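You operate a simulated robot arm through the tools that you are given. There is no shell and no other tool. Be economical: measure what you need, move in short steps, check, and stop when the job is done.

You run a simulated two-armed robot. Do the job below in one go: nothing can be reset, and whatever is moved stays where it is left.

## Task
Take the blue beam to the rack's empty bay, clean the grease off plate two, turn both dials to 0.
Fine: the beam rack; dials two and three; beam before the rest, borne in both hands; pink pad used and back on the rack shelf. What is to be rubbed or washed off counts as gone when no trace of it is left.

The check looks at the end state, three seconds after you hand in, the way a careful person would. Anything else that was tipped, shoved, dropped, spilled or broken makes it a failure.

## Robot
Two 7-joint arms with two-finger parallel grippers on one trunk, on a base that drives. Base frame: it is fixed to the floor where the robot stands at the start and does not move with it; the origin is under the middle of the robot, x ahead of it, y to its left, z up. Readings come in m, rad, newtons and seconds.
The left shoulder is at the start at [0.07, 0.134, 1.076], the right one opposite. With the tool pointing down near the work surface each hand reaches from about 0.1 to 0.34 m from the robot's upright axis, wherever it stands, measured 20 degrees to its own side. Places, roughly: bay stop [-1.3, 3.5, 0.9]; brake [0.2, 0.7, 0.3]; dial three [0.5, -0.2, 0.6]; dial two [0.5, 0.4, 0.6]; front chock [0.2, 1.1, 0.3]; hall stop [-1.3, 3.6, 0.9]; pin one [-1.4, 3.2, 0.9]; pin two [-1.4, 3.3, 0.9]; pink pad [-1.25, 1.75, 0.25]; plate three [0.6, -0.2, 0.7]; plate two [0.6, 0.4, 0.7]; rack bay one [-1.4, 1.8, 0.7]; rack shelf [-1.5, 2.2, 0.3]; rear chock [0.2, -0.3, 0.3]. Payload 1.57 kg a hand.
Tool frame (each hand has its own): the origin (TCP) lies between the finger pads and is the grasp point; the fingertips stand 0.03 m ahead of it; z points along the fingers, y is the line along which they close. Largest opening 0.08 m; finger width 0.017, thickness 0.012; the body of the gripper, 0.04 by 0.082 m, starts 0.08 m behind the TCP.
Orientation is that of the tool frame in the base frame, as a unit quaternion [w, x, y, z]. With the fingers straight down and closing along the base's y, the tool's x points along the base's -x, its y along +y and its z along -z.

## Interface
- The arms move only by the tool apply_moves. It takes "left_plan", "right_plan" or both (then of equal length, played together; a hand with none holds still); each is a list of rows, each a list of 3 entries, a list of its own where there are three numbers: the shift along the tool's x, y, z in m, then the turn, a rotation vector about the tool's x, y, z in rad, then the opening in per cent of the stroke, from 0 (shut) to 100 (fully open). In form: [[[dx, dy, dz], [wx, wy, wz], grip], ...]. A call has 1 to 12 rows; each row shifts and turns the commanded pose from where the row before left it, along the tool's axes as they then stand. A row lasts 0.2 s, in which the tool goes at most 0.05 m and 0.15 rad; a call with a longer step from one row to the next is refused whole, and so is a gripper value outside its range. Where a pose cannot be reached the arm comes as near as it can. A force on the tool above 90 N (or 10 N above the force at the start of the call, whichever is more), or a blocked arm, ends the call early, and 0.2 s more pass. Each finger travels about 0.153 m/s and halts on what it meets, pressing with about 26 N; the grip force reading is that of the motor and also rises with nothing between the fingers. The clock runs only during rows and for 0.2 s after the last one: add rows that do not move to give the fingers time. The reply holds the time, the measured pose of the TCP, the force on the tool along the base axes, the opening and the grip force, in the units named above and with some noise, with the torque about the TCP (base axes, N m) and any sound that the robot's microphone picked up.
- Cameras (640 x 400 px; columns grow to the right, rows downward): "scene" is now at [0.1164, 0.0198, 1.2769]; the picture's right is [0.29, -0.96, 0.00], its down [-0.79, -0.23, -0.57] and it looks along [0.55, 0.16, -0.82] (base axes); focal length 228 px, centre (320, 200). "left" rides on the left gripper at [0.072, 0.007, -0.122] in its tool frame; the picture's right is [-0.09, 1.00, 0.00], its down [-0.84, -0.08, -0.54] and it looks along [-0.54, -0.05, 0.84] (tool axes); focal length 238 px, centre (320, 200). "right" rides on the right gripper at [0.072, -0.007, -0.122] in its tool frame; the picture's right is [0.09, 1.00, 0.00], its down [-0.84, 0.08, -0.54] and it looks along [-0.54, 0.05, 0.84] (tool axes); focal length 238 px, centre (320, 200). There is no depth. A picture from a camera that has moved, and an enlarged one, comes with that camera's place and axes in the base frame and with its lens.
- camera(camera): a new picture of that camera. It takes no simulated time.
- lift_body(by): slides the trunk up (or, below 0, down) by that many m; the arms and the scene camera ride with it, the base frame stays. It gives what a move gives, with no picture.
- drive_base(legs): drives the robot by 1 to 6 legs, each [ahead, left, turn to the left] in m, m and rad, along the robot's own axes; the way and the turn of a leg run together, so that a leg with both is an arc; at most 1.5 m and 3.142 rad a leg. The arms and the cameras ride along, it lands a little off, and it stops where it bumps. It gives what a move gives.
- pan_tilt(pan, tilt): turns the head with the scene camera to pan (to the left, within 1.501 rad either way) and tilt (down, from -0.506 to 1.204), counted from straight ahead of the robot. It gives what a move gives.
- enlarge(camera, box): a new picture of the part [left, top, right, bottom] of that camera's present view, enlarged. It takes no simulated time.
- finish_job(): hands the job in; it is judged then, once.

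Go step by step. Nothing tells you exact positions but the pictures and the camera data: compare them with the known pose of the tool, close in by small moves and look again before you grip or let go. The budget is 120 turns and 88 pictures, counting those below and the enlarged ones. Unless the task says otherwise, let go and move clear before handing in.

The tools are called after ">>>" as name(argument=value, ...) on one line, values as JSON. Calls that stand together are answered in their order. apply_moves: Moves the arms, as the interface text tells. Its arguments: {"type":"object","properties":{"left_plan":{"type":"array","items":{"type":"array"}},"right_plan":{"type":"array","items":{"type":"array"}}},"required":[]} The other tools are called the same way: lift_body (by) slides the trunk up or down; drive_base (legs) drives the base; pan_tilt (pan, tilt) turns the head that bears the scene camera; camera (camera) takes a picture; enlarge (camera, box) takes an enlarged picture of a part of a camera's view; finish_job () hands the job in.

At the start:

```text
t: 0.0
left_tcp_pos: [0.3059, 0.4445, 0.9665]
left_tool_rot: [0.0, 0.0, 1.0, 0.001]
left_force: [-0.5, -0.1, 0.2]
left_ft_torque: [-0.01, 0.02, -0.01]
left_gripper_width: 0.0799
left_gripper_force: 0.2
right_tcp_pos: [0.4592, -0.0002, 0.9713]
right_tool_rot: [0.0, 0.0, 1.0, 0.0]
right_force: [0.3, 0.3, -0.5]
right_ft_torque: [-0.02, 0.04, -0.04]
right_gripper_width: 0.0802
right_gripper_force: 0.1
trunk travel left (down, up): [-0.65, 0.29]
robot x, y, heading: [-0.0001, 0.0001, -0.0]
head pan, tilt: [0.29, 0.962]
```

scene: 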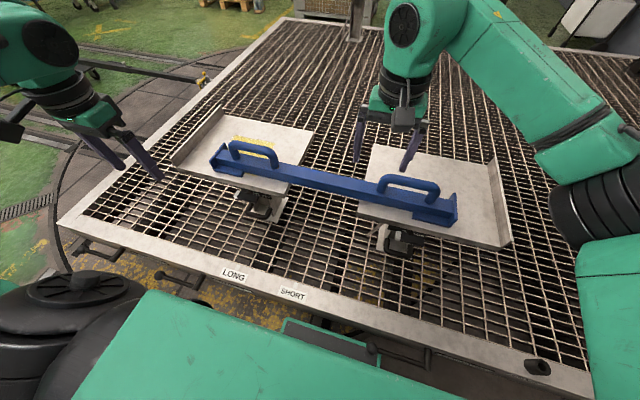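
right: 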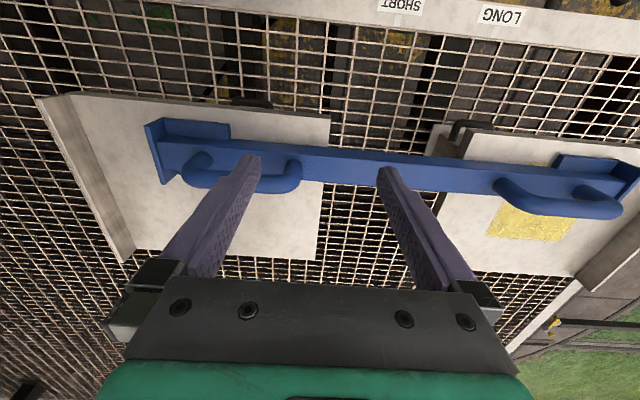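
left: 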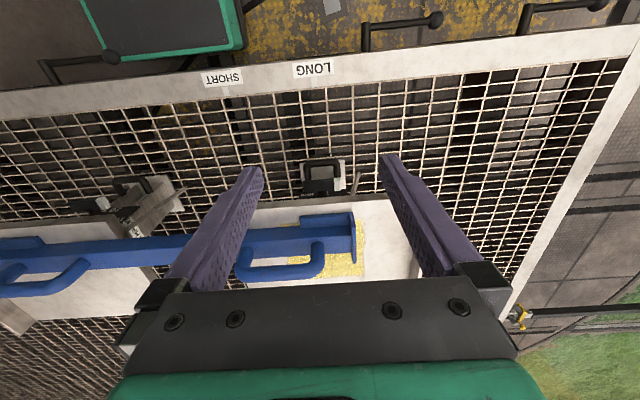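

I see the blue beam lying with its two handles across plates two and three, with grease under its left end. I look around first for the rack and the dials.

>>> enlarge(camera="scene", box=[160, 90, 520, 315])

>>> pan_tilt(pan=1.5, tilt=0.35)

>>> camera(camera="scene")

```text
1.78 times, centred on (340, 202) of scene
camera zoom: at [0.1164, 0.0198, 1.2769], right [0.29, -0.96, 0.0], down [-0.79, -0.23, -0.57], along [0.55, 0.16, -0.82], focal length 405 px, centre (284, 196)
```

zoom: 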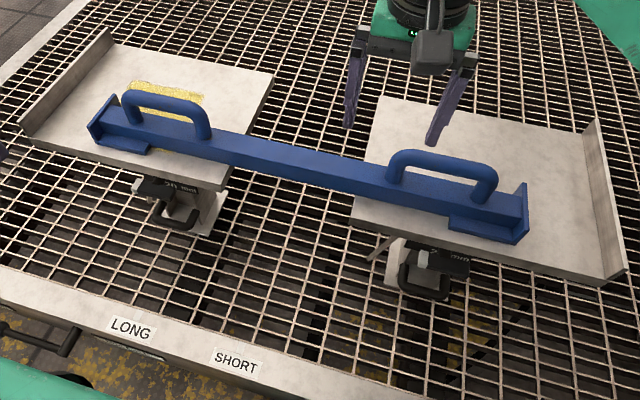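

```text
t: 1.4
left_tcp_pos: [0.3056, 0.4446, 0.9665]
left_tool_rot: [0.001, 0.0, 1.0, 0.0]
left_force: [0.1, -0.2, -0.2]
left_ft_torque: [0.0, -0.02, 0.01]
left_gripper_width: 0.08
left_gripper_force: 0.1
right_tcp_pos: [0.4565, -0.0009, 0.9697]
right_tool_rot: [-0.001, 0.0, 1.0, 0.0]
right_force: [-0.5, 0.5, 0.0]
right_ft_torque: [0.01, 0.02, 0.01]
right_gripper_width: 0.0802
right_gripper_force: 0.0
trunk travel left (down, up): [-0.65, 0.29]
robot x, y, heading: [0.0003, -0.0011, -0.001]
head pan, tilt: [1.499, 0.351]
```

```text
83 pictures are left
camera scene: at [0.0541, 0.0921, 1.3289], right [1.0, -0.07, 0.0], down [-0.03, -0.34, -0.94], along [0.07, 0.94, -0.34], focal length 228 px, centre (320, 200)
```

scene: 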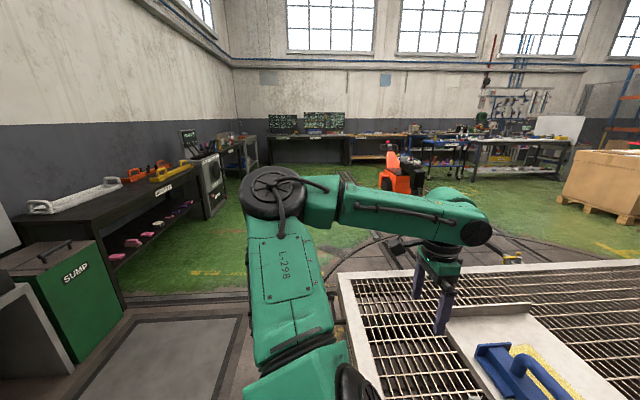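

The rack bench stands along the wall to the left rear, with beams on top and pads on the shelf below. I enlarge it.

>>> enlarge(camera="scene", box=[0, 120, 260, 290])

>>> enlarge(camera="scene", box=[100, 130, 220, 210])

>>> enlarge(camera="scene", box=[100, 180, 230, 290])

```text
2.35 times, centred on (130, 205) of scene
camera zoom: at [0.0541, 0.0921, 1.3289], right [1.0, -0.07, 0.0], down [-0.03, -0.34, -0.94], along [0.07, 0.94, -0.34], focal length 536 px, centre (767, 188)
```

zoom: 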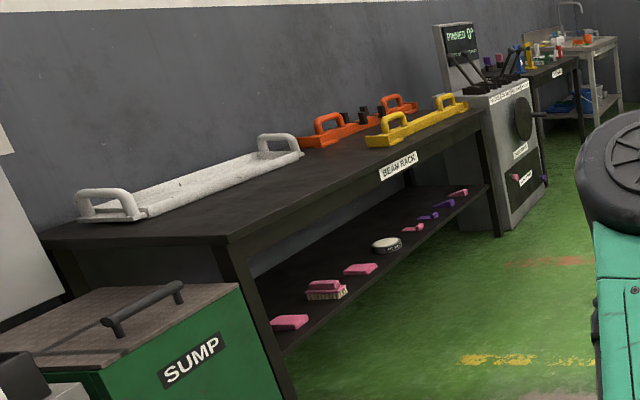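

```text
5.00 times, centred on (160, 170) of scene
camera zoom: at [0.0541, 0.0921, 1.3289], right [1.0, -0.07, 0.0], down [-0.03, -0.34, -0.94], along [0.07, 0.94, -0.34], focal length 1139 px, centre (1120, 350)
```

zoom: 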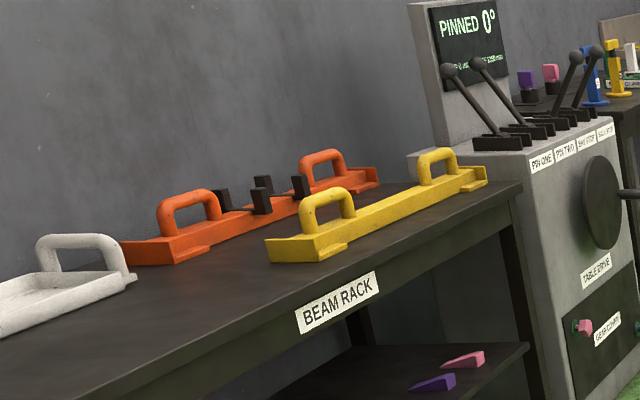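

```text
3.64 times, centred on (165, 235) of scene
camera zoom: at [0.0541, 0.0921, 1.3289], right [1.0, -0.07, 0.0], down [-0.03, -0.34, -0.94], along [0.07, 0.94, -0.34], focal length 828 px, centre (884, 73)
```

zoom: 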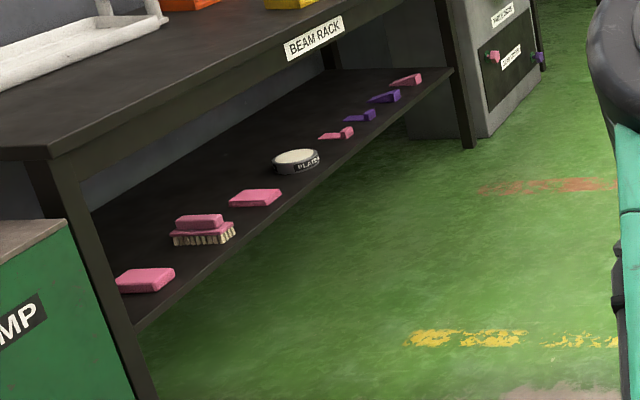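

The beam lies at about x 0.55, with its handle tops near (0.545, 0.357, 0.79) and (0.568, -0.10, 0.79). I turn both wrists so that the fingers close across the handles.

>>> apply_moves(left_plan=[[[0, 0, 0], [0, 0, 0.138], 100], [[0, 0, 0], [0, 0, 0.138], 100], [[0, 0, 0], [0, 0, 0.138], 100], [[0, 0, 0], [0, 0, 0.138], 100], [[0, 0, 0], [0, 0, 0.138], 100], [[0, 0, 0], [0, 0, 0.138], 100], [[0, 0, 0], [0, 0, 0.138], 100], [[0, 0, 0], [0, 0, 0.138], 100], [[0, 0, 0], [0, 0, 0.138], 100], [[0, 0, 0], [0, 0, 0.138], 100], [[0, 0, 0], [0, 0, 0.138], 100]], right_plan=[[[0, 0, 0], [0, 0, -0.147], 100], [[0, 0, 0], [0, 0, -0.147], 100], [[0, 0, 0], [0, 0, -0.147], 100], [[0, 0, 0], [0, 0, -0.147], 100], [[0, 0, 0], [0, 0, -0.147], 100], [[0, 0, 0], [0, 0, -0.147], 100], [[0, 0, 0], [0, 0, -0.147], 100], [[0, 0, 0], [0, 0, -0.147], 100], [[0, 0, 0], [0, 0, -0.147], 100], [[0, 0, 0], [0, 0, -0.147], 100], [[0, 0, 0], [0, 0, -0.147], 100]])

>>> pan_tilt(pan=0.0, tilt=1.0)

>>> camera(camera="scene")

```text
t: 3.8
left_tcp_pos: [0.3057, 0.4439, 0.9666]
left_tool_rot: [0.0, 0.69, 0.724, 0.0]
left_force: [-0.4, 0.2, 0.7]
left_ft_torque: [0.0, 0.01, -0.01]
left_gripper_width: 0.0804
left_gripper_force: 0.0
right_tcp_pos: [0.4095, -0.0124, 0.964]
right_tool_rot: [0.001, -0.459, 0.889, 0.004]
right_force: [-0.3, 0.0, 1.0]
right_ft_torque: [0.03, 0.01, 0.01]
right_gripper_width: 0.0798
right_gripper_force: 0.2
right hand out of reach, approached as far as the arm can: row 6, 7, 8, 9, 10, 11
trunk travel left (down, up): [-0.65, 0.29]
robot x, y, heading: [-0.0007, -0.0033, -0.002]
head pan, tilt: [1.499, 0.351]
```

```text
t: 5.4
left_tcp_pos: [0.3063, 0.445, 0.9672]
left_tool_rot: [0.0, 0.688, 0.726, 0.0]
left_force: [-0.4, -0.2, 1.0]
left_ft_torque: [0.03, -0.01, 0.01]
left_gripper_width: 0.0799
left_gripper_force: 0.1
right_tcp_pos: [0.4097, -0.0131, 0.9651]
right_tool_rot: [0.0, -0.459, 0.888, 0.004]
right_force: [0.0, 0.4, 0.0]
right_ft_torque: [0.01, -0.02, 0.01]
right_gripper_width: 0.0801
right_gripper_force: 0.1
trunk travel left (down, up): [-0.65, 0.29]
robot x, y, heading: [-0.0047, -0.001, 0.003]
head pan, tilt: [0.0, 1.0]
```

```text
79 pictures are left
camera scene: at [0.1171, -0.0007, 1.2742], right [0.0, -1.0, 0.0], down [-0.84, 0.0, -0.54], along [0.54, 0.0, -0.84], focal length 228 px, centre (320, 200)
```

scene: 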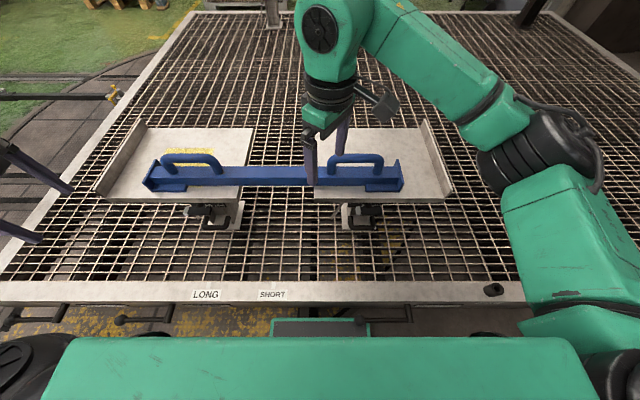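

The right arm is at the end of its reach, so the base must move nearer. I check the gap between the base and the bench.

>>> pan_tilt(pan=0.0, tilt=1.204)

>>> enlarge(camera="scene", box=[0, 200, 640, 400])

>>> camera(camera="left")

```text
t: 6.1
left_tcp_pos: [0.3064, 0.4446, 0.9666]
left_tool_rot: [0.0, 0.688, 0.725, 0.001]
left_force: [0.3, 0.9, 0.3]
left_ft_torque: [0.03, 0.02, 0.02]
left_gripper_width: 0.0799
left_gripper_force: 0.1
right_tcp_pos: [0.4102, -0.0124, 0.9652]
right_tool_rot: [0.0, -0.459, 0.888, 0.003]
right_force: [0.6, 0.4, 0.6]
right_ft_torque: [-0.02, 0.0, 0.0]
right_gripper_width: 0.08
right_gripper_force: 0.1
trunk travel left (down, up): [-0.65, 0.29]
robot x, y, heading: [-0.0012, 0.0041, -0.002]
head pan, tilt: [0.0, 1.201]
```

```text
1.00 times, centred on (320, 300) of scene
camera zoom: at [0.1033, -0.0008, 1.2616], right [0.0, -1.0, 0.0], down [-0.93, 0.0, -0.36], along [0.36, 0.0, -0.93], focal length 228 px, centre (320, 100)
```

zoom: 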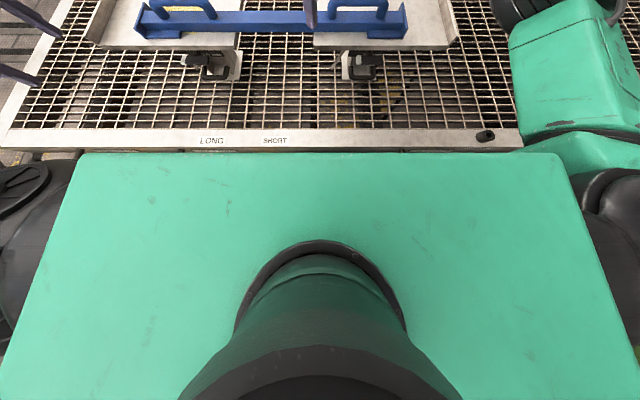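

```text
77 pictures are left
camera left: at [0.31, 0.5165, 1.09], right [1.0, -0.04, 0.0], down [-0.03, -0.84, 0.54], along [-0.02, -0.54, -0.84], focal length 238 px, centre (320, 200)
```

left: 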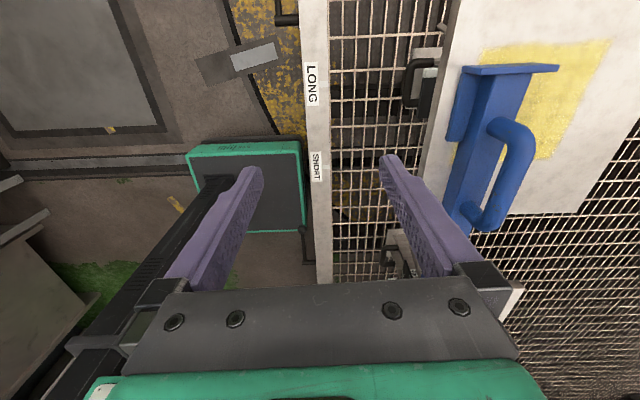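

The base front stands almost at the bench edge, and over the grate there is free room. The right wrist probably hit a joint limit, so I turn it the other way, while the left hand swings over its handle.

>>> apply_moves(right_plan=[[[0, 0, 0], [0, 0, 0.147], 100], [[0, 0, 0], [0, 0, 0.147], 100], [[0, 0, 0], [0, 0, 0.147], 100], [[0, 0, 0], [0, 0, 0.147], 100], [[0, 0, 0], [0, 0, 0.147], 100], [[0, 0, 0], [0, 0, 0.147], 100], [[0, 0, 0], [0, 0, 0.147], 100], [[0, 0, 0], [0, 0, 0.147], 100], [[0, 0, 0], [0, 0, 0.147], 100], [[0, 0, 0], [0, 0, 0.147], 100], [[0, 0, 0], [0, 0, 0.147], 100], [[0, 0, 0], [0, 0, 0.147], 100]], left_plan=[[[-0.007, 0.02, 0], [0, 0, 0], 100], [[-0.007, 0.02, 0], [0, 0, 0], 100], [[-0.007, 0.02, 0], [0, 0, 0], 100], [[-0.007, 0.02, 0], [0, 0, 0], 100], [[-0.007, 0.02, 0], [0, 0, 0], 100], [[-0.007, 0.02, 0], [0, 0, 0], 100], [[-0.007, 0.02, 0], [0, 0, 0], 100], [[-0.007, 0.02, 0], [0, 0, 0], 100], [[-0.007, 0.02, 0], [0, 0, 0], 100], [[-0.007, 0.02, 0], [0, 0, 0], 100], [[-0.007, 0.02, 0], [0, 0, 0], 100], [[-0.007, 0.02, 0], [0, 0, 0], 100]])

```text
t: 8.7
left_tcp_pos: [0.5507, 0.3723, 0.9655]
left_tool_rot: [-0.001, 0.689, 0.725, 0.001]
left_force: [0.2, 0.0, 0.0]
left_ft_torque: [0.0, 0.04, -0.02]
left_gripper_width: 0.0802
left_gripper_force: 0.0
right_tcp_pos: [0.4126, -0.0123, 0.9637]
right_tool_rot: [-0.003, 0.396, 0.918, 0.003]
right_force: [0.9, 0.1, 0.9]
right_ft_torque: [0.0, -0.01, -0.01]
right_gripper_width: 0.0799
right_gripper_force: 0.1
trunk travel left (down, up): [-0.65, 0.29]
robot x, y, heading: [0.0014, -0.0016, 0.0]
head pan, tilt: [0.0, 1.201]
```

The left hand reaches over its handle with room to spare. I finish the right wrist turn and bring it over its own handle.

>>> apply_moves(right_plan=[[[0, 0, 0], [0, 0, 0.141], 100], [[0, 0, 0], [0, 0, 0.141], 100], [[0, 0, 0], [0, 0, 0.141], 100], [[0, 0, 0], [0, 0, 0.141], 100], [[0, 0, 0], [0, 0, 0.141], 100], [[-0.014, 0.0214, 0], [0, 0, 0], 100], [[-0.014, 0.0214, 0], [0, 0, 0], 100], [[-0.014, 0.0214, 0], [0, 0, 0], 100], [[-0.014, 0.0214, 0], [0, 0, 0], 100], [[-0.014, 0.0214, 0], [0, 0, 0], 100], [[-0.014, 0.0214, 0], [0, 0, 0], 100], [[-0.014, 0.0214, 0], [0, 0, 0], 100]])

>>> camera(camera="left")

>>> camera(camera="right")

```text
t: 11.3
left_tcp_pos: [0.5484, 0.3727, 0.9668]
left_tool_rot: [0.001, 0.688, 0.726, 0.0]
left_force: [-0.2, -0.1, 0.0]
left_ft_torque: [0.02, 0.01, 0.0]
left_gripper_width: 0.0799
left_gripper_force: 0.1
right_tcp_pos: [0.5656, -0.1019, 0.9637]
right_tool_rot: [-0.002, 0.687, 0.726, 0.001]
right_force: [0.0, -0.7, 0.3]
right_ft_torque: [0.01, -0.02, -0.02]
right_gripper_width: 0.0802
right_gripper_force: 0.1
trunk travel left (down, up): [-0.65, 0.29]
robot x, y, heading: [0.0026, 0.0005, 0.002]
head pan, tilt: [0.0, 1.201]
```

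```text
76 pictures are left
camera left: at [0.5541, 0.4446, 1.0892], right [1.0, -0.04, 0.0], down [-0.03, -0.84, 0.54], along [-0.02, -0.54, -0.84], focal length 238 px, centre (320, 200)
```

left: 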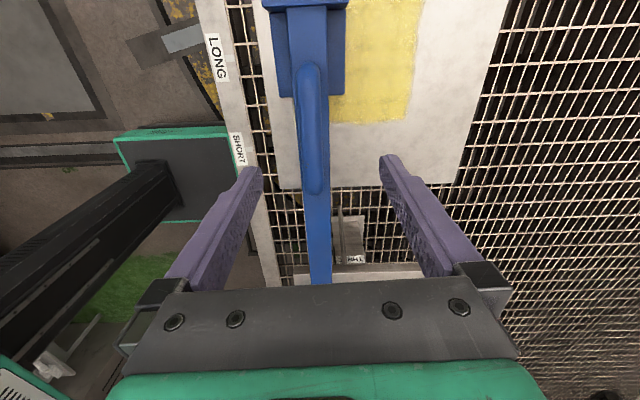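

```text
75 pictures are left
camera right: at [0.5556, -0.0313, 1.0852], right [0.99, 0.15, 0.0], down [0.12, -0.83, 0.54], along [0.08, -0.53, -0.84], focal length 238 px, centre (320, 200)
```

right: 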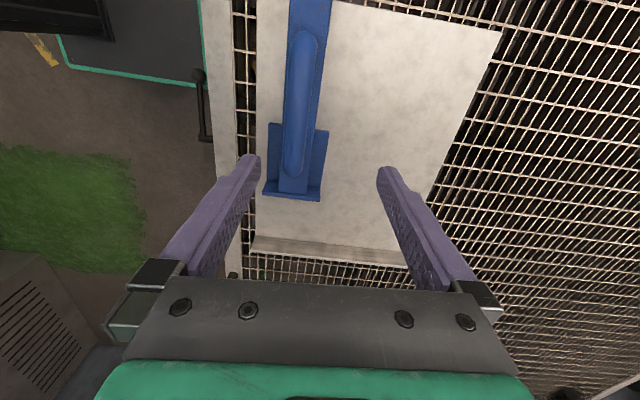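

The wrist views put the beam parallel to y at x about 0.54, with the handles centred at y 0.35 and -0.10. I correct both hands and go part way down.

>>> apply_moves(left_plan=[[[0, 0, 0], [0, 0, 0.054], 100], [[-0.0115, -0.0042, 0], [0, 0, 0], 100], [[-0.0115, -0.0042, 0], [0, 0, 0], 100], [[0, 0, 0.03], [0, 0, 0], 100], [[0, 0, 0.03], [0, 0, 0], 100], [[0, 0, 0.03], [0, 0, 0], 100], [[0, 0, 0], [0, 0, 0], 100]], right_plan=[[[0, 0, 0], [0, 0, 0.055], 100], [[0.002, -0.0135, 0], [0, 0, 0], 100], [[0.002, -0.0135, 0], [0, 0, 0], 100], [[0, 0, 0.03], [0, 0, 0], 100], [[0, 0, 0.03], [0, 0, 0], 100], [[0, 0, 0.03], [0, 0, 0], 100], [[0, 0, 0], [0, 0, 0], 100]])

>>> camera(camera="left")

>>> camera(camera="right")

```text
t: 12.9
left_tcp_pos: [0.5417, 0.3501, 0.8772]
left_tool_rot: [0.0, 0.709, 0.706, 0.0]
left_force: [0.2, 0.5, -0.2]
left_ft_torque: [0.0, -0.02, -0.01]
left_gripper_width: 0.0803
left_gripper_force: 0.0
right_tcp_pos: [0.5371, -0.0982, 0.8738]
right_tool_rot: [-0.002, 0.707, 0.707, 0.002]
right_force: [-0.1, 0.0, 0.0]
right_ft_torque: [-0.03, 0.01, 0.02]
right_gripper_width: 0.0799
right_gripper_force: 0.0
trunk travel left (down, up): [-0.65, 0.29]
robot x, y, heading: [-0.0004, 0.003, 0.0]
head pan, tilt: [0.0, 1.201]
```

```text
74 pictures are left
camera left: at [0.5494, 0.4216, 0.9999], right [1.0, -0.09, 0.0], down [-0.08, -0.84, 0.54], along [-0.05, -0.54, -0.84], focal length 238 px, centre (320, 200)
```

left: 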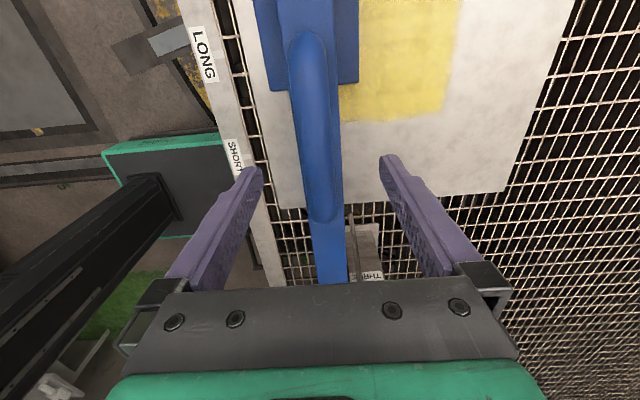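

```text
73 pictures are left
camera right: at [0.5322, -0.0267, 0.9949], right [1.0, 0.09, 0.0], down [0.08, -0.84, 0.54], along [0.05, -0.53, -0.84], focal length 238 px, centre (320, 200)
```

right: 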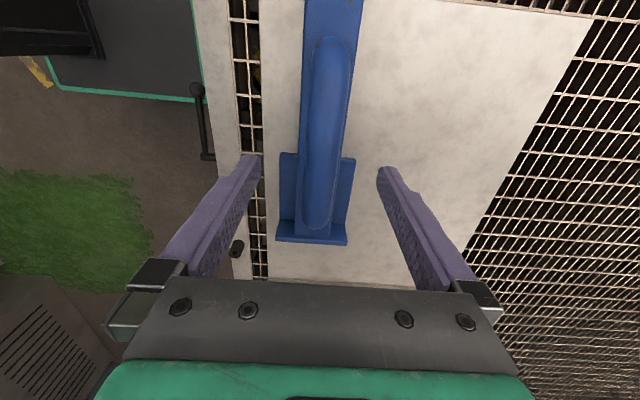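

Both hands are centred over the handles, with the right one 5 mm off in x. I fix that and go down to handle height.

>>> apply_moves(left_plan=[[[0, 0, 0.025], [0, 0, 0], 100], [[0, 0, 0.025], [0, 0, 0], 100], [[0, 0, 0.025], [0, 0, 0], 100], [[0, 0, 0], [0, 0, 0], 100]], right_plan=[[[0, 0.005, 0.025], [0, 0, 0], 100], [[0, 0, 0.025], [0, 0, 0], 100], [[0, 0, 0.022], [0, 0, 0], 100], [[0, 0, 0], [0, 0, 0], 100]])

>>> pan_tilt(pan=0.2, tilt=0.8)

>>> enlarge(camera="scene", box=[160, 120, 480, 320])

```text
t: 13.9
left_tcp_pos: [0.5419, 0.3506, 0.8006]
left_tool_rot: [0.0, 0.708, 0.706, 0.0]
left_force: [-0.7, 0.2, 0.2]
left_ft_torque: [-0.01, 0.02, 0.03]
left_gripper_width: 0.0802
left_gripper_force: 0.1
right_tcp_pos: [0.5438, -0.0972, 0.7994]
right_tool_rot: [-0.004, 0.707, 0.707, 0.002]
right_force: [-0.1, -0.5, 0.4]
right_ft_torque: [-0.01, 0.04, -0.01]
right_gripper_width: 0.08
right_gripper_force: 0.1
trunk travel left (down, up): [-0.65, 0.29]
robot x, y, heading: [-0.0011, -0.0005, -0.001]
head pan, tilt: [0.0, 1.201]
```

```text
t: 14.8
left_tcp_pos: [0.5417, 0.351, 0.8022]
left_tool_rot: [0.0, 0.708, 0.707, 0.0]
left_force: [0.1, -0.1, -0.7]
left_ft_torque: [0.01, -0.01, -0.01]
left_gripper_width: 0.0801
left_gripper_force: 0.0
right_tcp_pos: [0.5436, -0.0964, 0.7998]
right_tool_rot: [-0.004, 0.707, 0.708, 0.002]
right_force: [-0.1, -0.1, -0.4]
right_ft_torque: [0.0, 0.0, 0.0]
right_gripper_width: 0.0799
right_gripper_force: 0.1
trunk travel left (down, up): [-0.65, 0.29]
robot x, y, heading: [0.0024, -0.002, -0.003]
head pan, tilt: [0.201, 0.799]
```

```text
2.00 times, centred on (320, 220) of scene
camera zoom: at [0.1265, 0.0152, 1.2892], right [0.2, -0.98, 0.0], down [-0.7, -0.14, -0.7], along [0.68, 0.14, -0.72], focal length 456 px, centre (320, 160)
```

zoom: 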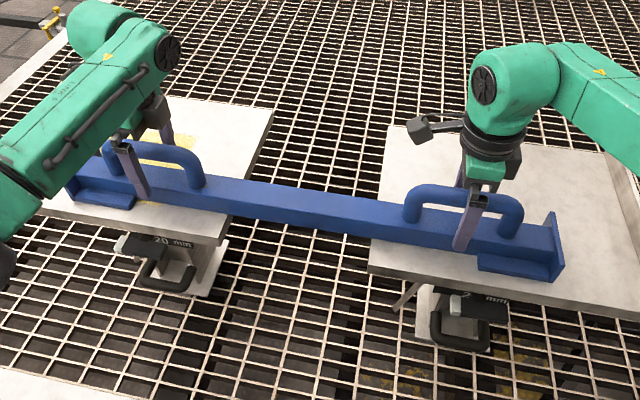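

The fingers straddle both handles and the tips clear the beam's top. I raise them slightly and close both.

>>> apply_moves(left_plan=[[[0, 0, -0.007], [0, 0, 0], 100], [[0, 0, 0], [0, 0, 0], 0], [[0, 0, 0], [0, 0, 0], 0], [[0, 0, 0], [0, 0, 0], 0], [[0, 0, 0], [0, 0, 0], 0]], right_plan=[[[0, 0, -0.007], [0, 0, 0], 100], [[0, 0, 0], [0, 0, 0], 0], [[0, 0, 0], [0, 0, 0], 0], [[0, 0, 0], [0, 0, 0], 0], [[0, 0, 0], [0, 0, 0], 0]])

```text
t: 16.0
left_tcp_pos: [0.5423, 0.3506, 0.8092]
left_tool_rot: [-0.001, 0.708, 0.707, 0.0]
left_force: [0.4, 1.1, -0.6]
left_ft_torque: [0.27, 0.03, 0.27]
left_gripper_width: 0.0253
left_gripper_force: 26.6
right_tcp_pos: [0.5435, -0.0967, 0.809]
right_tool_rot: [-0.004, 0.707, 0.707, 0.001]
right_force: [-5.6, -2.2, -0.5]
right_ft_torque: [0.0, 0.04, 0.15]
right_gripper_width: 0.0258
right_gripper_force: 25.9
trunk travel left (down, up): [-0.65, 0.29]
robot x, y, heading: [0.001, 0.0007, -0.004]
head pan, tilt: [0.201, 0.799]
```

Both handles are gripped at 25 mm. I lift with the trunk, so that both hands rise together.

>>> lift_body(by=0.04)

>>> camera(camera="scene")

```text
t: 16.8
left_tcp_pos: [0.5444, 0.3508, 0.8461]
left_tool_rot: [-0.002, 0.709, 0.706, -0.001]
left_force: [0.8, 1.2, -9.8]
left_ft_torque: [-0.01, 0.05, 0.07]
left_gripper_width: 0.0255
left_gripper_force: 26.0
right_tcp_pos: [0.5464, -0.0959, 0.8454]
right_tool_rot: [-0.004, 0.707, 0.707, -0.001]
right_force: [0.6, -1.6, -11.4]
right_ft_torque: [-0.24, -0.06, 0.02]
right_gripper_width: 0.0255
right_gripper_force: 26.2
trunk travel left (down, up): [-0.69, 0.25]
robot x, y, heading: [-0.0001, 0.0011, 0.003]
head pan, tilt: [0.201, 0.799]
```

```text
71 pictures are left
camera scene: at [0.132, 0.0164, 1.3286], right [0.2, -0.98, 0.0], down [-0.71, -0.14, -0.69], along [0.68, 0.14, -0.72], focal length 228 px, centre (320, 200)
```

scene: 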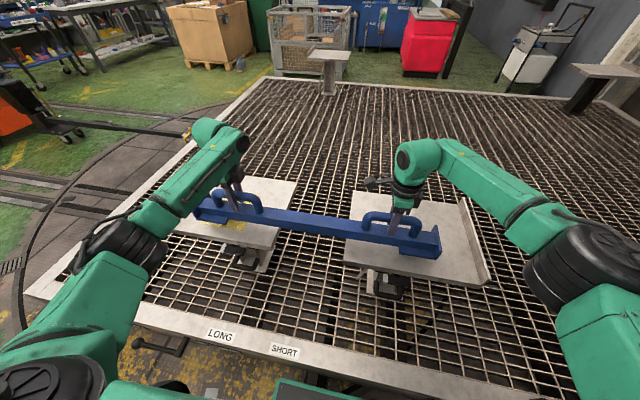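

The beam is up, with about 10 N on each hand. I raise it further and look left and right for the drive path.

>>> lift_body(by=0.12)

>>> pan_tilt(pan=1.5, tilt=0.75)

>>> camera(camera="scene")

>>> pan_tilt(pan=-1.5, tilt=0.6)

>>> camera(camera="scene")

```text
t: 18.3
left_tcp_pos: [0.5441, 0.3506, 0.9663]
left_tool_rot: [-0.001, 0.708, 0.706, -0.001]
left_force: [0.9, 2.7, -10.0]
left_ft_torque: [-0.14, 0.01, 0.19]
left_gripper_width: 0.0257
left_gripper_force: 26.1
right_tcp_pos: [0.5465, -0.0958, 0.9664]
right_tool_rot: [-0.005, 0.707, 0.707, 0.0]
right_force: [-0.1, -3.1, -11.4]
right_ft_torque: [-0.2, -0.01, 0.12]
right_gripper_width: 0.0256
right_gripper_force: 25.9
trunk travel left (down, up): [-0.81, 0.13]
robot x, y, heading: [-0.0005, -0.0021, 0.003]
head pan, tilt: [0.201, 0.799]
```

```text
t: 19.8
left_tcp_pos: [0.5449, 0.3512, 0.9673]
left_tool_rot: [-0.001, 0.707, 0.707, -0.002]
left_force: [-0.3, 4.0, -10.5]
left_ft_torque: [-0.19, 0.03, 0.14]
left_gripper_width: 0.0258
left_gripper_force: 26.1
right_tcp_pos: [0.5459, -0.0969, 0.9661]
right_tool_rot: [-0.005, 0.707, 0.707, -0.002]
right_force: [-0.5, -3.7, -11.5]
right_ft_torque: [-0.05, 0.01, 0.09]
right_gripper_width: 0.0258
right_gripper_force: 26.0
trunk travel left (down, up): [-0.81, 0.13]
robot x, y, heading: [-0.002, -0.0014, -0.001]
head pan, tilt: [1.499, 0.75]
```

```text
70 pictures are left
camera scene: at [0.0582, 0.0829, 1.453], right [1.0, -0.07, 0.0], down [-0.05, -0.68, -0.73], along [0.05, 0.73, -0.68], focal length 228 px, centre (320, 200)
```

scene: 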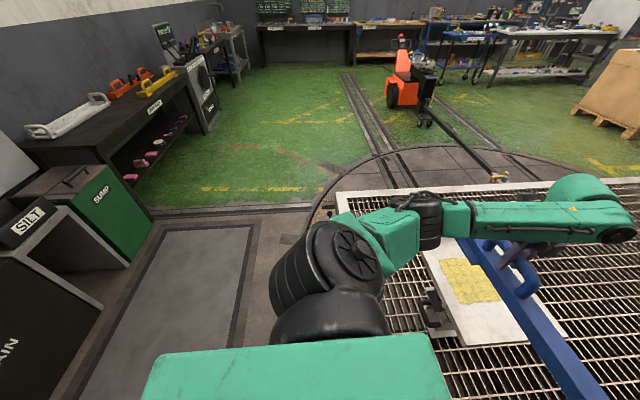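

```text
t: 22.4
left_tcp_pos: [0.5449, 0.3506, 0.9673]
left_tool_rot: [-0.001, 0.708, 0.707, -0.001]
left_force: [1.1, 4.4, -10.7]
left_ft_torque: [0.05, 0.02, 0.18]
left_gripper_width: 0.0256
left_gripper_force: 26.2
right_tcp_pos: [0.546, -0.0977, 0.9662]
right_tool_rot: [-0.004, 0.707, 0.707, 0.0]
right_force: [-0.3, -4.6, -11.2]
right_ft_torque: [0.12, -0.01, 0.1]
right_gripper_width: 0.0256
right_gripper_force: 25.9
trunk travel left (down, up): [-0.81, 0.13]
robot x, y, heading: [0.0012, 0.0001, -0.003]
head pan, tilt: [-1.499, 0.6]
```

```text
69 pictures are left
camera scene: at [0.0586, -0.0879, 1.466], right [-1.0, -0.07, 0.0], down [-0.04, 0.56, -0.83], along [0.06, -0.82, -0.56], focal length 228 px, centre (320, 200)
```

scene: 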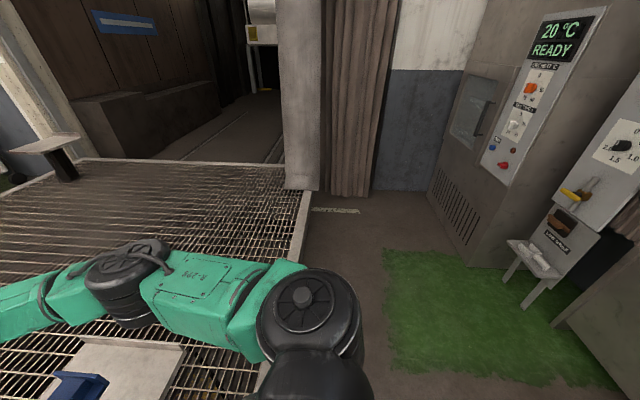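

The aisle is free: boxes at x < -1.2, the rack front near x -1.33, and green floor in between. I back off from the bench, turn left and drive along the aisle with the beam held high.

>>> drive_base(legs=[[-0.18, 0, 0], [0, 0, 1.571]])

>>> pan_tilt(pan=0.6, tilt=0.6)

>>> camera(camera="scene")

```text
t: 27.7
left_tcp_pos: [-0.5332, 0.545, 0.9673]
left_tool_rot: [0.0, 0.001, 1.0, -0.002]
left_force: [-4.1, 0.9, -10.3]
left_ft_torque: [0.01, -0.04, 0.2]
left_gripper_width: 0.0257
left_gripper_force: 25.6
right_tcp_pos: [-0.0847, 0.5469, 0.9663]
right_tool_rot: [-0.003, 0.0, 1.0, -0.004]
right_force: [3.4, -1.0, -10.7]
right_ft_torque: [0.03, 0.03, 0.14]
right_gripper_width: 0.0257
right_gripper_force: 25.7
trunk travel left (down, up): [-0.81, 0.13]
robot x, y, heading: [-0.1783, -0.0028, 1.57]
head pan, tilt: [-1.499, 0.6]
```

```text
t: 29.7
left_tcp_pos: [-0.5315, 0.5438, 0.9669]
left_tool_rot: [0.0, 0.001, 1.0, -0.001]
left_force: [2.2, 0.7, -9.7]
left_ft_torque: [-0.01, 0.18, 0.17]
left_gripper_width: 0.0259
left_gripper_force: 25.9
right_tcp_pos: [-0.084, 0.5463, 0.9652]
right_tool_rot: [-0.002, 0.0, 1.0, -0.003]
right_force: [-1.9, -0.9, -11.4]
right_ft_torque: [0.0, -0.37, 0.14]
right_gripper_width: 0.0257
right_gripper_force: 26.1
trunk travel left (down, up): [-0.81, 0.13]
robot x, y, heading: [-0.1793, 0.0003, 1.572]
head pan, tilt: [0.6, 0.6]
```

```text
68 pictures are left
camera scene: at [-0.2349, 0.1269, 1.4657], right [0.83, 0.56, 0.0], down [0.32, -0.47, -0.82], along [-0.47, 0.68, -0.57], focal length 228 px, centre (320, 200)
```

scene: 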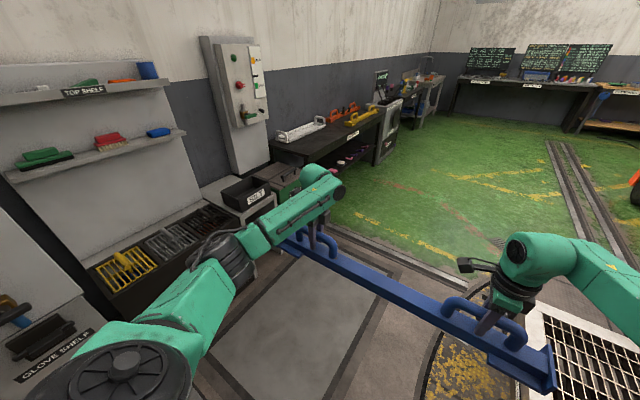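

Still steady. I drive on and turn to face the rack.

>>> drive_base(legs=[[1.5, 0, 0], [0.47, 0, 0], [0, 0, 1.571]])

>>> pan_tilt(pan=0.0, tilt=0.5)

>>> camera(camera="scene")

```text
t: 43.4
left_tcp_pos: [-0.7252, 1.62, 0.9676]
left_tool_rot: [0.001, -0.705, 0.71, -0.002]
left_force: [-1.3, 0.6, -11.1]
left_ft_torque: [-0.06, 0.04, 0.2]
left_gripper_width: 0.0256
left_gripper_force: 26.3
right_tcp_pos: [-0.7243, 2.0676, 0.9661]
right_tool_rot: [0.001, -0.706, 0.709, -0.005]
right_force: [0.5, -0.3, -10.4]
right_ft_torque: [0.0, -0.01, 0.12]
right_gripper_width: 0.0255
right_gripper_force: 25.8
trunk travel left (down, up): [-0.81, 0.13]
robot x, y, heading: [-0.178, 1.9686, 3.143]
head pan, tilt: [0.6, 0.6]
```

```text
t: 44.4
left_tcp_pos: [-0.7245, 1.6196, 0.9666]
left_tool_rot: [0.002, -0.705, 0.71, -0.001]
left_force: [0.2, 1.5, -10.4]
left_ft_torque: [-0.4, -0.02, 0.15]
left_gripper_width: 0.0257
left_gripper_force: 26.2
right_tcp_pos: [-0.7245, 2.0679, 0.9658]
right_tool_rot: [0.001, -0.706, 0.708, -0.005]
right_force: [0.3, -2.0, -10.1]
right_ft_torque: [0.39, 0.04, 0.09]
right_gripper_width: 0.0258
right_gripper_force: 25.5
trunk travel left (down, up): [-0.81, 0.13]
robot x, y, heading: [-0.177, 1.9682, 3.136]
head pan, tilt: [0.0, 0.499]
```

```text
67 pictures are left
camera scene: at [-0.3272, 1.9669, 1.4747], right [0.0, 1.0, 0.0], down [0.48, 0.0, -0.88], along [-0.88, 0.0, -0.48], focal length 228 px, centre (320, 200)
```

scene: 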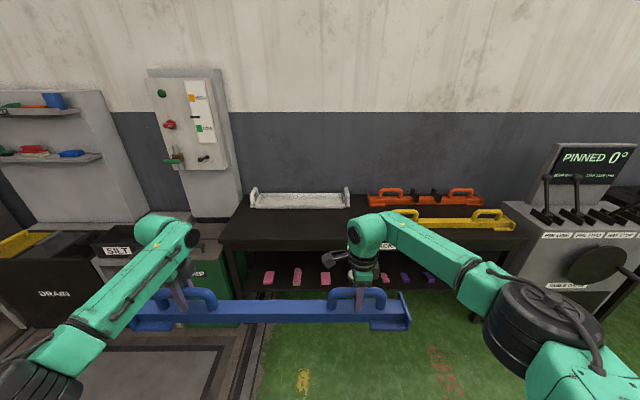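

>>> enlarge(camera="scene", box=[210, 160, 530, 300])

>>> enlarge(camera="scene", box=[220, 180, 380, 290])

```text
2.00 times, centred on (370, 230) of scene
camera zoom: at [-0.3272, 1.9669, 1.4747], right [0.0, 1.0, 0.0], down [0.48, 0.0, -0.88], along [-0.88, 0.0, -0.48], focal length 456 px, centre (220, 140)
```

zoom: 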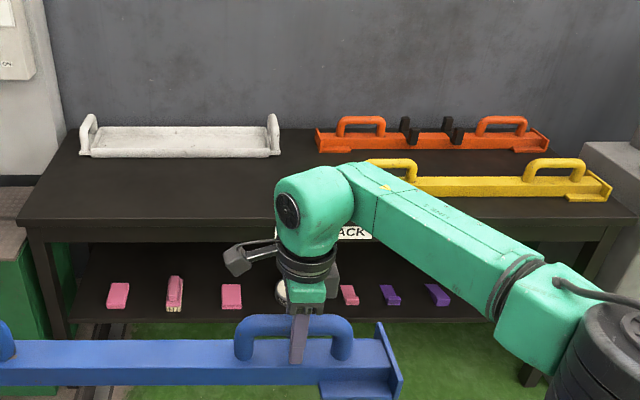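

```text
3.64 times, centred on (300, 235) of scene
camera zoom: at [-0.3272, 1.9669, 1.4747], right [0.0, 1.0, 0.0], down [0.48, 0.0, -0.88], along [-0.88, 0.0, -0.48], focal length 828 px, centre (393, 73)
```

zoom: 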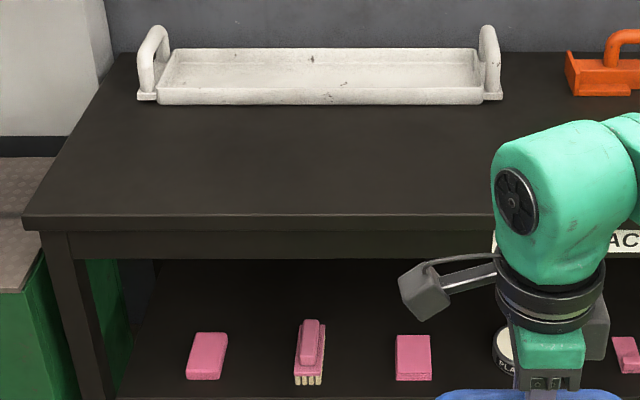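

The empty bay is the front left one, before the white tray and beside the yellow beam, at about (-1.40, 1.84) with its top at z 0.73. The beam is already lined up in y, so I drive forward.

>>> drive_base(legs=[[0.66, 0, 0]])

>>> pan_tilt(pan=0.0, tilt=0.85)

>>> camera(camera="scene")

```text
t: 48.1
left_tcp_pos: [-1.3932, 1.6307, 0.9667]
left_tool_rot: [0.001, -0.702, 0.713, -0.001]
left_force: [-0.4, 1.3, -10.8]
left_ft_torque: [0.12, 0.0, 0.17]
left_gripper_width: 0.0257
left_gripper_force: 25.9
right_tcp_pos: [-1.3887, 2.0775, 0.9673]
right_tool_rot: [0.001, -0.702, 0.713, -0.004]
right_force: [0.1, -1.0, -10.7]
right_ft_torque: [0.03, -0.03, 0.09]
right_gripper_width: 0.0258
right_gripper_force: 25.7
trunk travel left (down, up): [-0.81, 0.13]
robot x, y, heading: [-0.8426, 1.9737, 3.122]
head pan, tilt: [0.0, 0.499]
```

```text
t: 48.9
left_tcp_pos: [-1.3952, 1.6312, 0.9671]
left_tool_rot: [0.002, -0.701, 0.713, -0.002]
left_force: [-1.3, 0.9, -11.0]
left_ft_torque: [-0.33, -0.03, 0.18]
left_gripper_width: 0.0261
left_gripper_force: 26.4
right_tcp_pos: [-1.3901, 2.0779, 0.965]
right_tool_rot: [0.001, -0.702, 0.712, -0.005]
right_force: [0.7, -1.8, -9.9]
right_ft_torque: [0.35, 0.04, -0.03]
right_gripper_width: 0.0259
right_gripper_force: 26.1
trunk travel left (down, up): [-0.81, 0.13]
robot x, y, heading: [-0.8446, 1.9738, 3.13]
head pan, tilt: [0.0, 0.85]
```

```text
64 pictures are left
camera scene: at [-0.9814, 1.974, 1.4448], right [0.01, 1.0, 0.0], down [0.75, -0.01, -0.66], along [-0.66, 0.01, -0.75], focal length 228 px, centre (320, 200)
```

scene: 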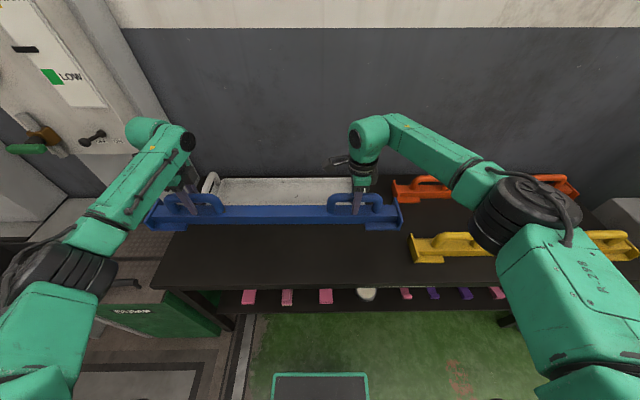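

The beam hangs over the empty bay, clear of the white tray and with about 7 cm to the yellow beam. I lower it.

>>> lift_body(by=-0.09)

>>> camera(camera="scene")

>>> camera(camera="left")

```text
t: 50.2
left_tcp_pos: [-1.3929, 1.6295, 0.877]
left_tool_rot: [0.003, -0.702, 0.712, -0.002]
left_force: [-0.9, 1.9, -9.7]
left_ft_torque: [-0.09, 0.0, 0.2]
left_gripper_width: 0.0256
left_gripper_force: 26.0
right_tcp_pos: [-1.3888, 2.0775, 0.8748]
right_tool_rot: [0.0, -0.702, 0.712, -0.004]
right_force: [0.7, -2.1, -10.9]
right_ft_torque: [0.3, 0.03, 0.2]
right_gripper_width: 0.0258
right_gripper_force: 26.3
trunk travel left (down, up): [-0.72, 0.22]
robot x, y, heading: [-0.8427, 1.9717, 3.126]
head pan, tilt: [0.0, 0.85]
```

```text
63 pictures are left
camera scene: at [-0.9804, 1.9741, 1.3548], right [0.01, 1.0, 0.0], down [0.75, -0.01, -0.66], along [-0.66, 0.01, -0.75], focal length 228 px, centre (320, 200)
```

scene: 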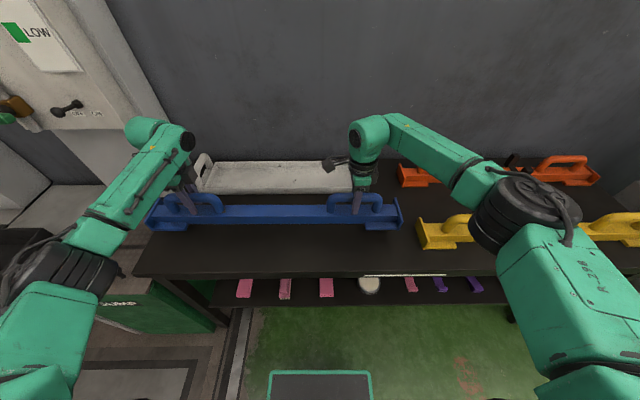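

```text
62 pictures are left
camera left: at [-1.401, 1.5585, 0.9996], right [-0.99, 0.11, 0.0], down [0.09, 0.84, 0.54], along [0.06, 0.54, -0.84], focal length 238 px, centre (320, 200)
```

left: 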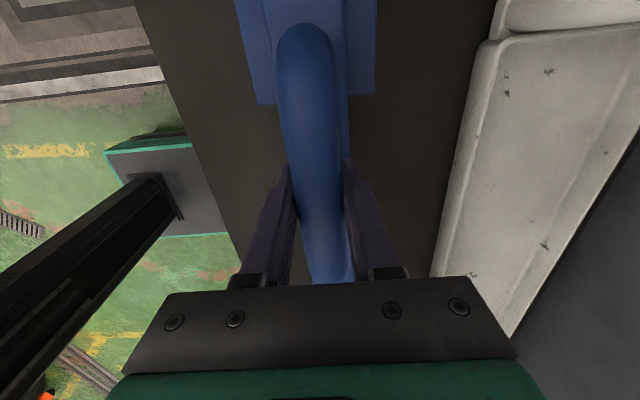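

The beam's left end sits just within the rack top. I lower the last centimetres with both arms while watching the load.

>>> apply_moves(left_plan=[[[0, 0, 0.01], [0, 0, 0], 0], [[0, 0, 0.01], [0, 0, 0], 0], [[0, 0, 0], [0, 0, 0], 0]], right_plan=[[[0, 0, 0.01], [0, 0, 0], 0], [[0, 0, 0.01], [0, 0, 0], 0], [[0, 0, 0], [0, 0, 0], 0]])

>>> enlarge(camera="scene", box=[130, 170, 440, 290])

```text
t: 51.0
left_tcp_pos: [-1.3936, 1.6297, 0.8572]
left_tool_rot: [0.002, -0.702, 0.712, -0.002]
left_force: [-1.1, -2.5, -11.4]
left_ft_torque: [0.47, 0.02, 0.25]
left_gripper_width: 0.0258
left_gripper_force: 26.3
right_tcp_pos: [-1.3888, 2.0784, 0.8562]
right_tool_rot: [0.001, -0.702, 0.712, -0.005]
right_force: [0.9, 3.1, -10.0]
right_ft_torque: [-0.66, 0.0, 0.19]
right_gripper_width: 0.0256
right_gripper_force: 26.1
trunk travel left (down, up): [-0.72, 0.22]
robot x, y, heading: [-0.8432, 1.9769, 3.127]
head pan, tilt: [0.0, 0.85]
```

```text
2.06 times, centred on (285, 230) of scene
camera zoom: at [-0.9802, 1.9741, 1.3549], right [0.01, 1.0, 0.0], down [0.75, -0.01, -0.66], along [-0.66, 0.01, -0.75], focal length 470 px, centre (392, 138)
```

zoom: 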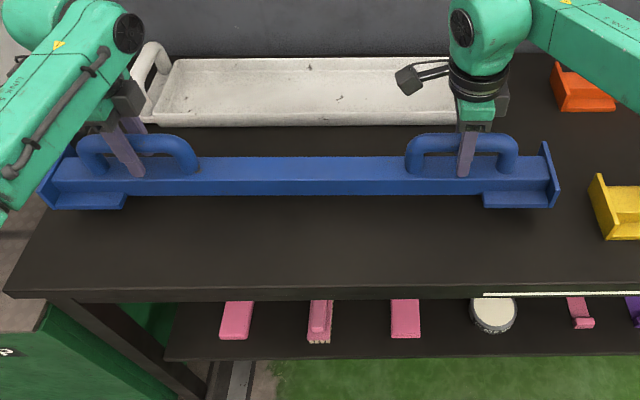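

The left foot is nearly at the rack's edge, so I shift 12 mm toward the middle and go on down.

>>> apply_moves(left_plan=[[[-0.006, 0, 0], [0, 0, 0], 0], [[-0.006, 0, 0], [0, 0, 0], 0], [[0, 0, 0.008], [0, 0, 0], 0], [[0, 0, 0.006], [0, 0, 0], 0], [[0, 0, 0], [0, 0, 0], 0]], right_plan=[[[-0.006, 0, 0], [0, 0, 0], 0], [[-0.006, 0, 0], [0, 0, 0], 0], [[0, 0, 0.008], [0, 0, 0], 0], [[0, 0, 0.006], [0, 0, 0], 0], [[0, 0, 0], [0, 0, 0], 0]])

```text
t: 52.2
left_tcp_pos: [-1.3938, 1.6423, 0.8435]
left_tool_rot: [0.001, -0.702, 0.713, -0.001]
left_force: [-1.2, -2.2, -11.3]
left_ft_torque: [-0.16, -0.04, 0.07]
left_gripper_width: 0.0258
left_gripper_force: 26.3
right_tcp_pos: [-1.3895, 2.0906, 0.8418]
right_tool_rot: [0.001, -0.702, 0.713, -0.006]
right_force: [-0.5, 3.1, -10.1]
right_ft_torque: [-0.06, 0.07, 0.01]
right_gripper_width: 0.0255
right_gripper_force: 25.9
trunk travel left (down, up): [-0.72, 0.22]
robot x, y, heading: [-0.8425, 1.9741, 3.129]
head pan, tilt: [0.0, 0.85]
```

>>> apply_moves(left_plan=[[[0, 0, 0.006], [0, 0, 0], 0], [[0, 0, 0.004], [0, 0, 0], 0], [[0, 0, 0], [0, 0, 0], 0]], right_plan=[[[0, 0, 0.006], [0, 0, 0], 0], [[0, 0, 0.004], [0, 0, 0], 0], [[0, 0, 0], [0, 0, 0], 0]])

>>> enlarge(camera="scene", box=[130, 170, 440, 290])

```text
t: 53.0
left_tcp_pos: [-1.3948, 1.6423, 0.833]
left_tool_rot: [0.002, -0.702, 0.712, -0.001]
left_force: [0.2, -2.3, -11.9]
left_ft_torque: [-0.2, -0.03, 0.14]
left_gripper_width: 0.0255
left_gripper_force: 26.2
right_tcp_pos: [-1.3883, 2.09, 0.8322]
right_tool_rot: [0.001, -0.702, 0.712, -0.004]
right_force: [1.1, 2.9, -10.0]
right_ft_torque: [-0.02, 0.03, 0.01]
right_gripper_width: 0.026
right_gripper_force: 25.5
trunk travel left (down, up): [-0.72, 0.22]
robot x, y, heading: [-0.8437, 1.9733, 3.126]
head pan, tilt: [0.0, 0.85]
```

```text
2.06 times, centred on (285, 230) of scene
camera zoom: at [-0.9805, 1.9741, 1.3548], right [0.01, 1.0, 0.0], down [0.75, -0.01, -0.66], along [-0.66, 0.01, -0.75], focal length 470 px, centre (392, 138)
```

zoom: 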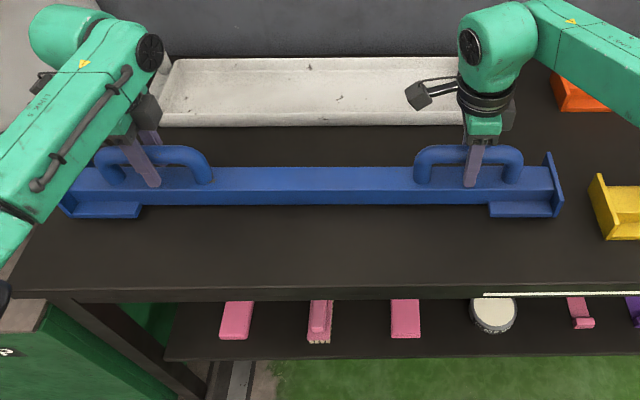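

>>> apply_moves(left_plan=[[[0, 0, 0.004], [0, 0, 0], 0], [[0, 0, 0.004], [0, 0, 0], 0], [[0, 0, 0], [0, 0, 0], 0]], right_plan=[[[0, 0, 0.004], [0, 0, 0], 0], [[0, 0, 0.004], [0, 0, 0], 0], [[0, 0, 0], [0, 0, 0], 0]])

```text
t: 53.8
left_tcp_pos: [-1.3925, 1.6424, 0.8241]
left_tool_rot: [0.002, -0.701, 0.713, -0.002]
left_force: [-0.6, -3.4, -10.3]
left_ft_torque: [0.33, 0.01, 0.26]
left_gripper_width: 0.0257
left_gripper_force: 25.8
right_tcp_pos: [-1.3894, 2.0901, 0.8233]
right_tool_rot: [0.0, -0.703, 0.712, -0.005]
right_force: [1.3, 2.8, -12.2]
right_ft_torque: [0.08, 0.0, 0.23]
right_gripper_width: 0.0255
right_gripper_force: 26.1
trunk travel left (down, up): [-0.72, 0.22]
robot x, y, heading: [-0.8462, 1.9727, 3.131]
head pan, tilt: [0.0, 0.85]
```

>>> apply_moves(left_plan=[[[0, 0, 0.004], [0, 0, 0], 0], [[0, 0, 0.004], [0, 0, 0], 0], [[0, 0, 0], [0, 0, 0], 0]], right_plan=[[[0, 0, 0.004], [0, 0, 0], 0], [[0, 0, 0.004], [0, 0, 0], 0], [[0, 0, 0], [0, 0, 0], 0]])

>>> enlarge(camera="scene", box=[300, 190, 460, 290])

```text
t: 54.6
left_tcp_pos: [-1.3931, 1.6436, 0.8204]
left_tool_rot: [-0.003, -0.702, 0.712, 0.001]
left_force: [-7.9, -7.4, 8.6]
left_ft_torque: [0.5, 0.04, 0.13]
left_gripper_width: 0.0258
left_gripper_force: 26.0
right_tcp_pos: [-1.3887, 2.0906, 0.8189]
right_tool_rot: [-0.003, -0.702, 0.712, -0.003]
right_force: [-6.3, 4.0, 8.7]
right_ft_torque: [0.14, 0.05, 0.02]
right_gripper_width: 0.0256
right_gripper_force: 25.7
trunk travel left (down, up): [-0.72, 0.22]
robot x, y, heading: [-0.8493, 1.9758, 3.125]
head pan, tilt: [0.0, 0.85]
```

```text
4.00 times, centred on (380, 240) of scene
camera zoom: at [-0.9771, 1.9749, 1.3558], right [0.01, 1.0, 0.0], down [0.75, -0.01, -0.66], along [-0.66, 0.01, -0.75], focal length 911 px, centre (80, 40)
```

zoom: 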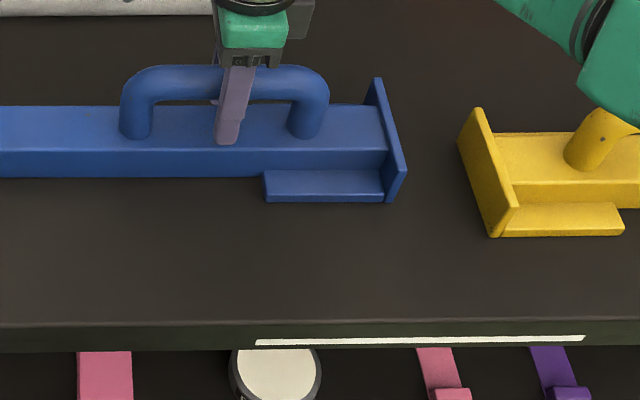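

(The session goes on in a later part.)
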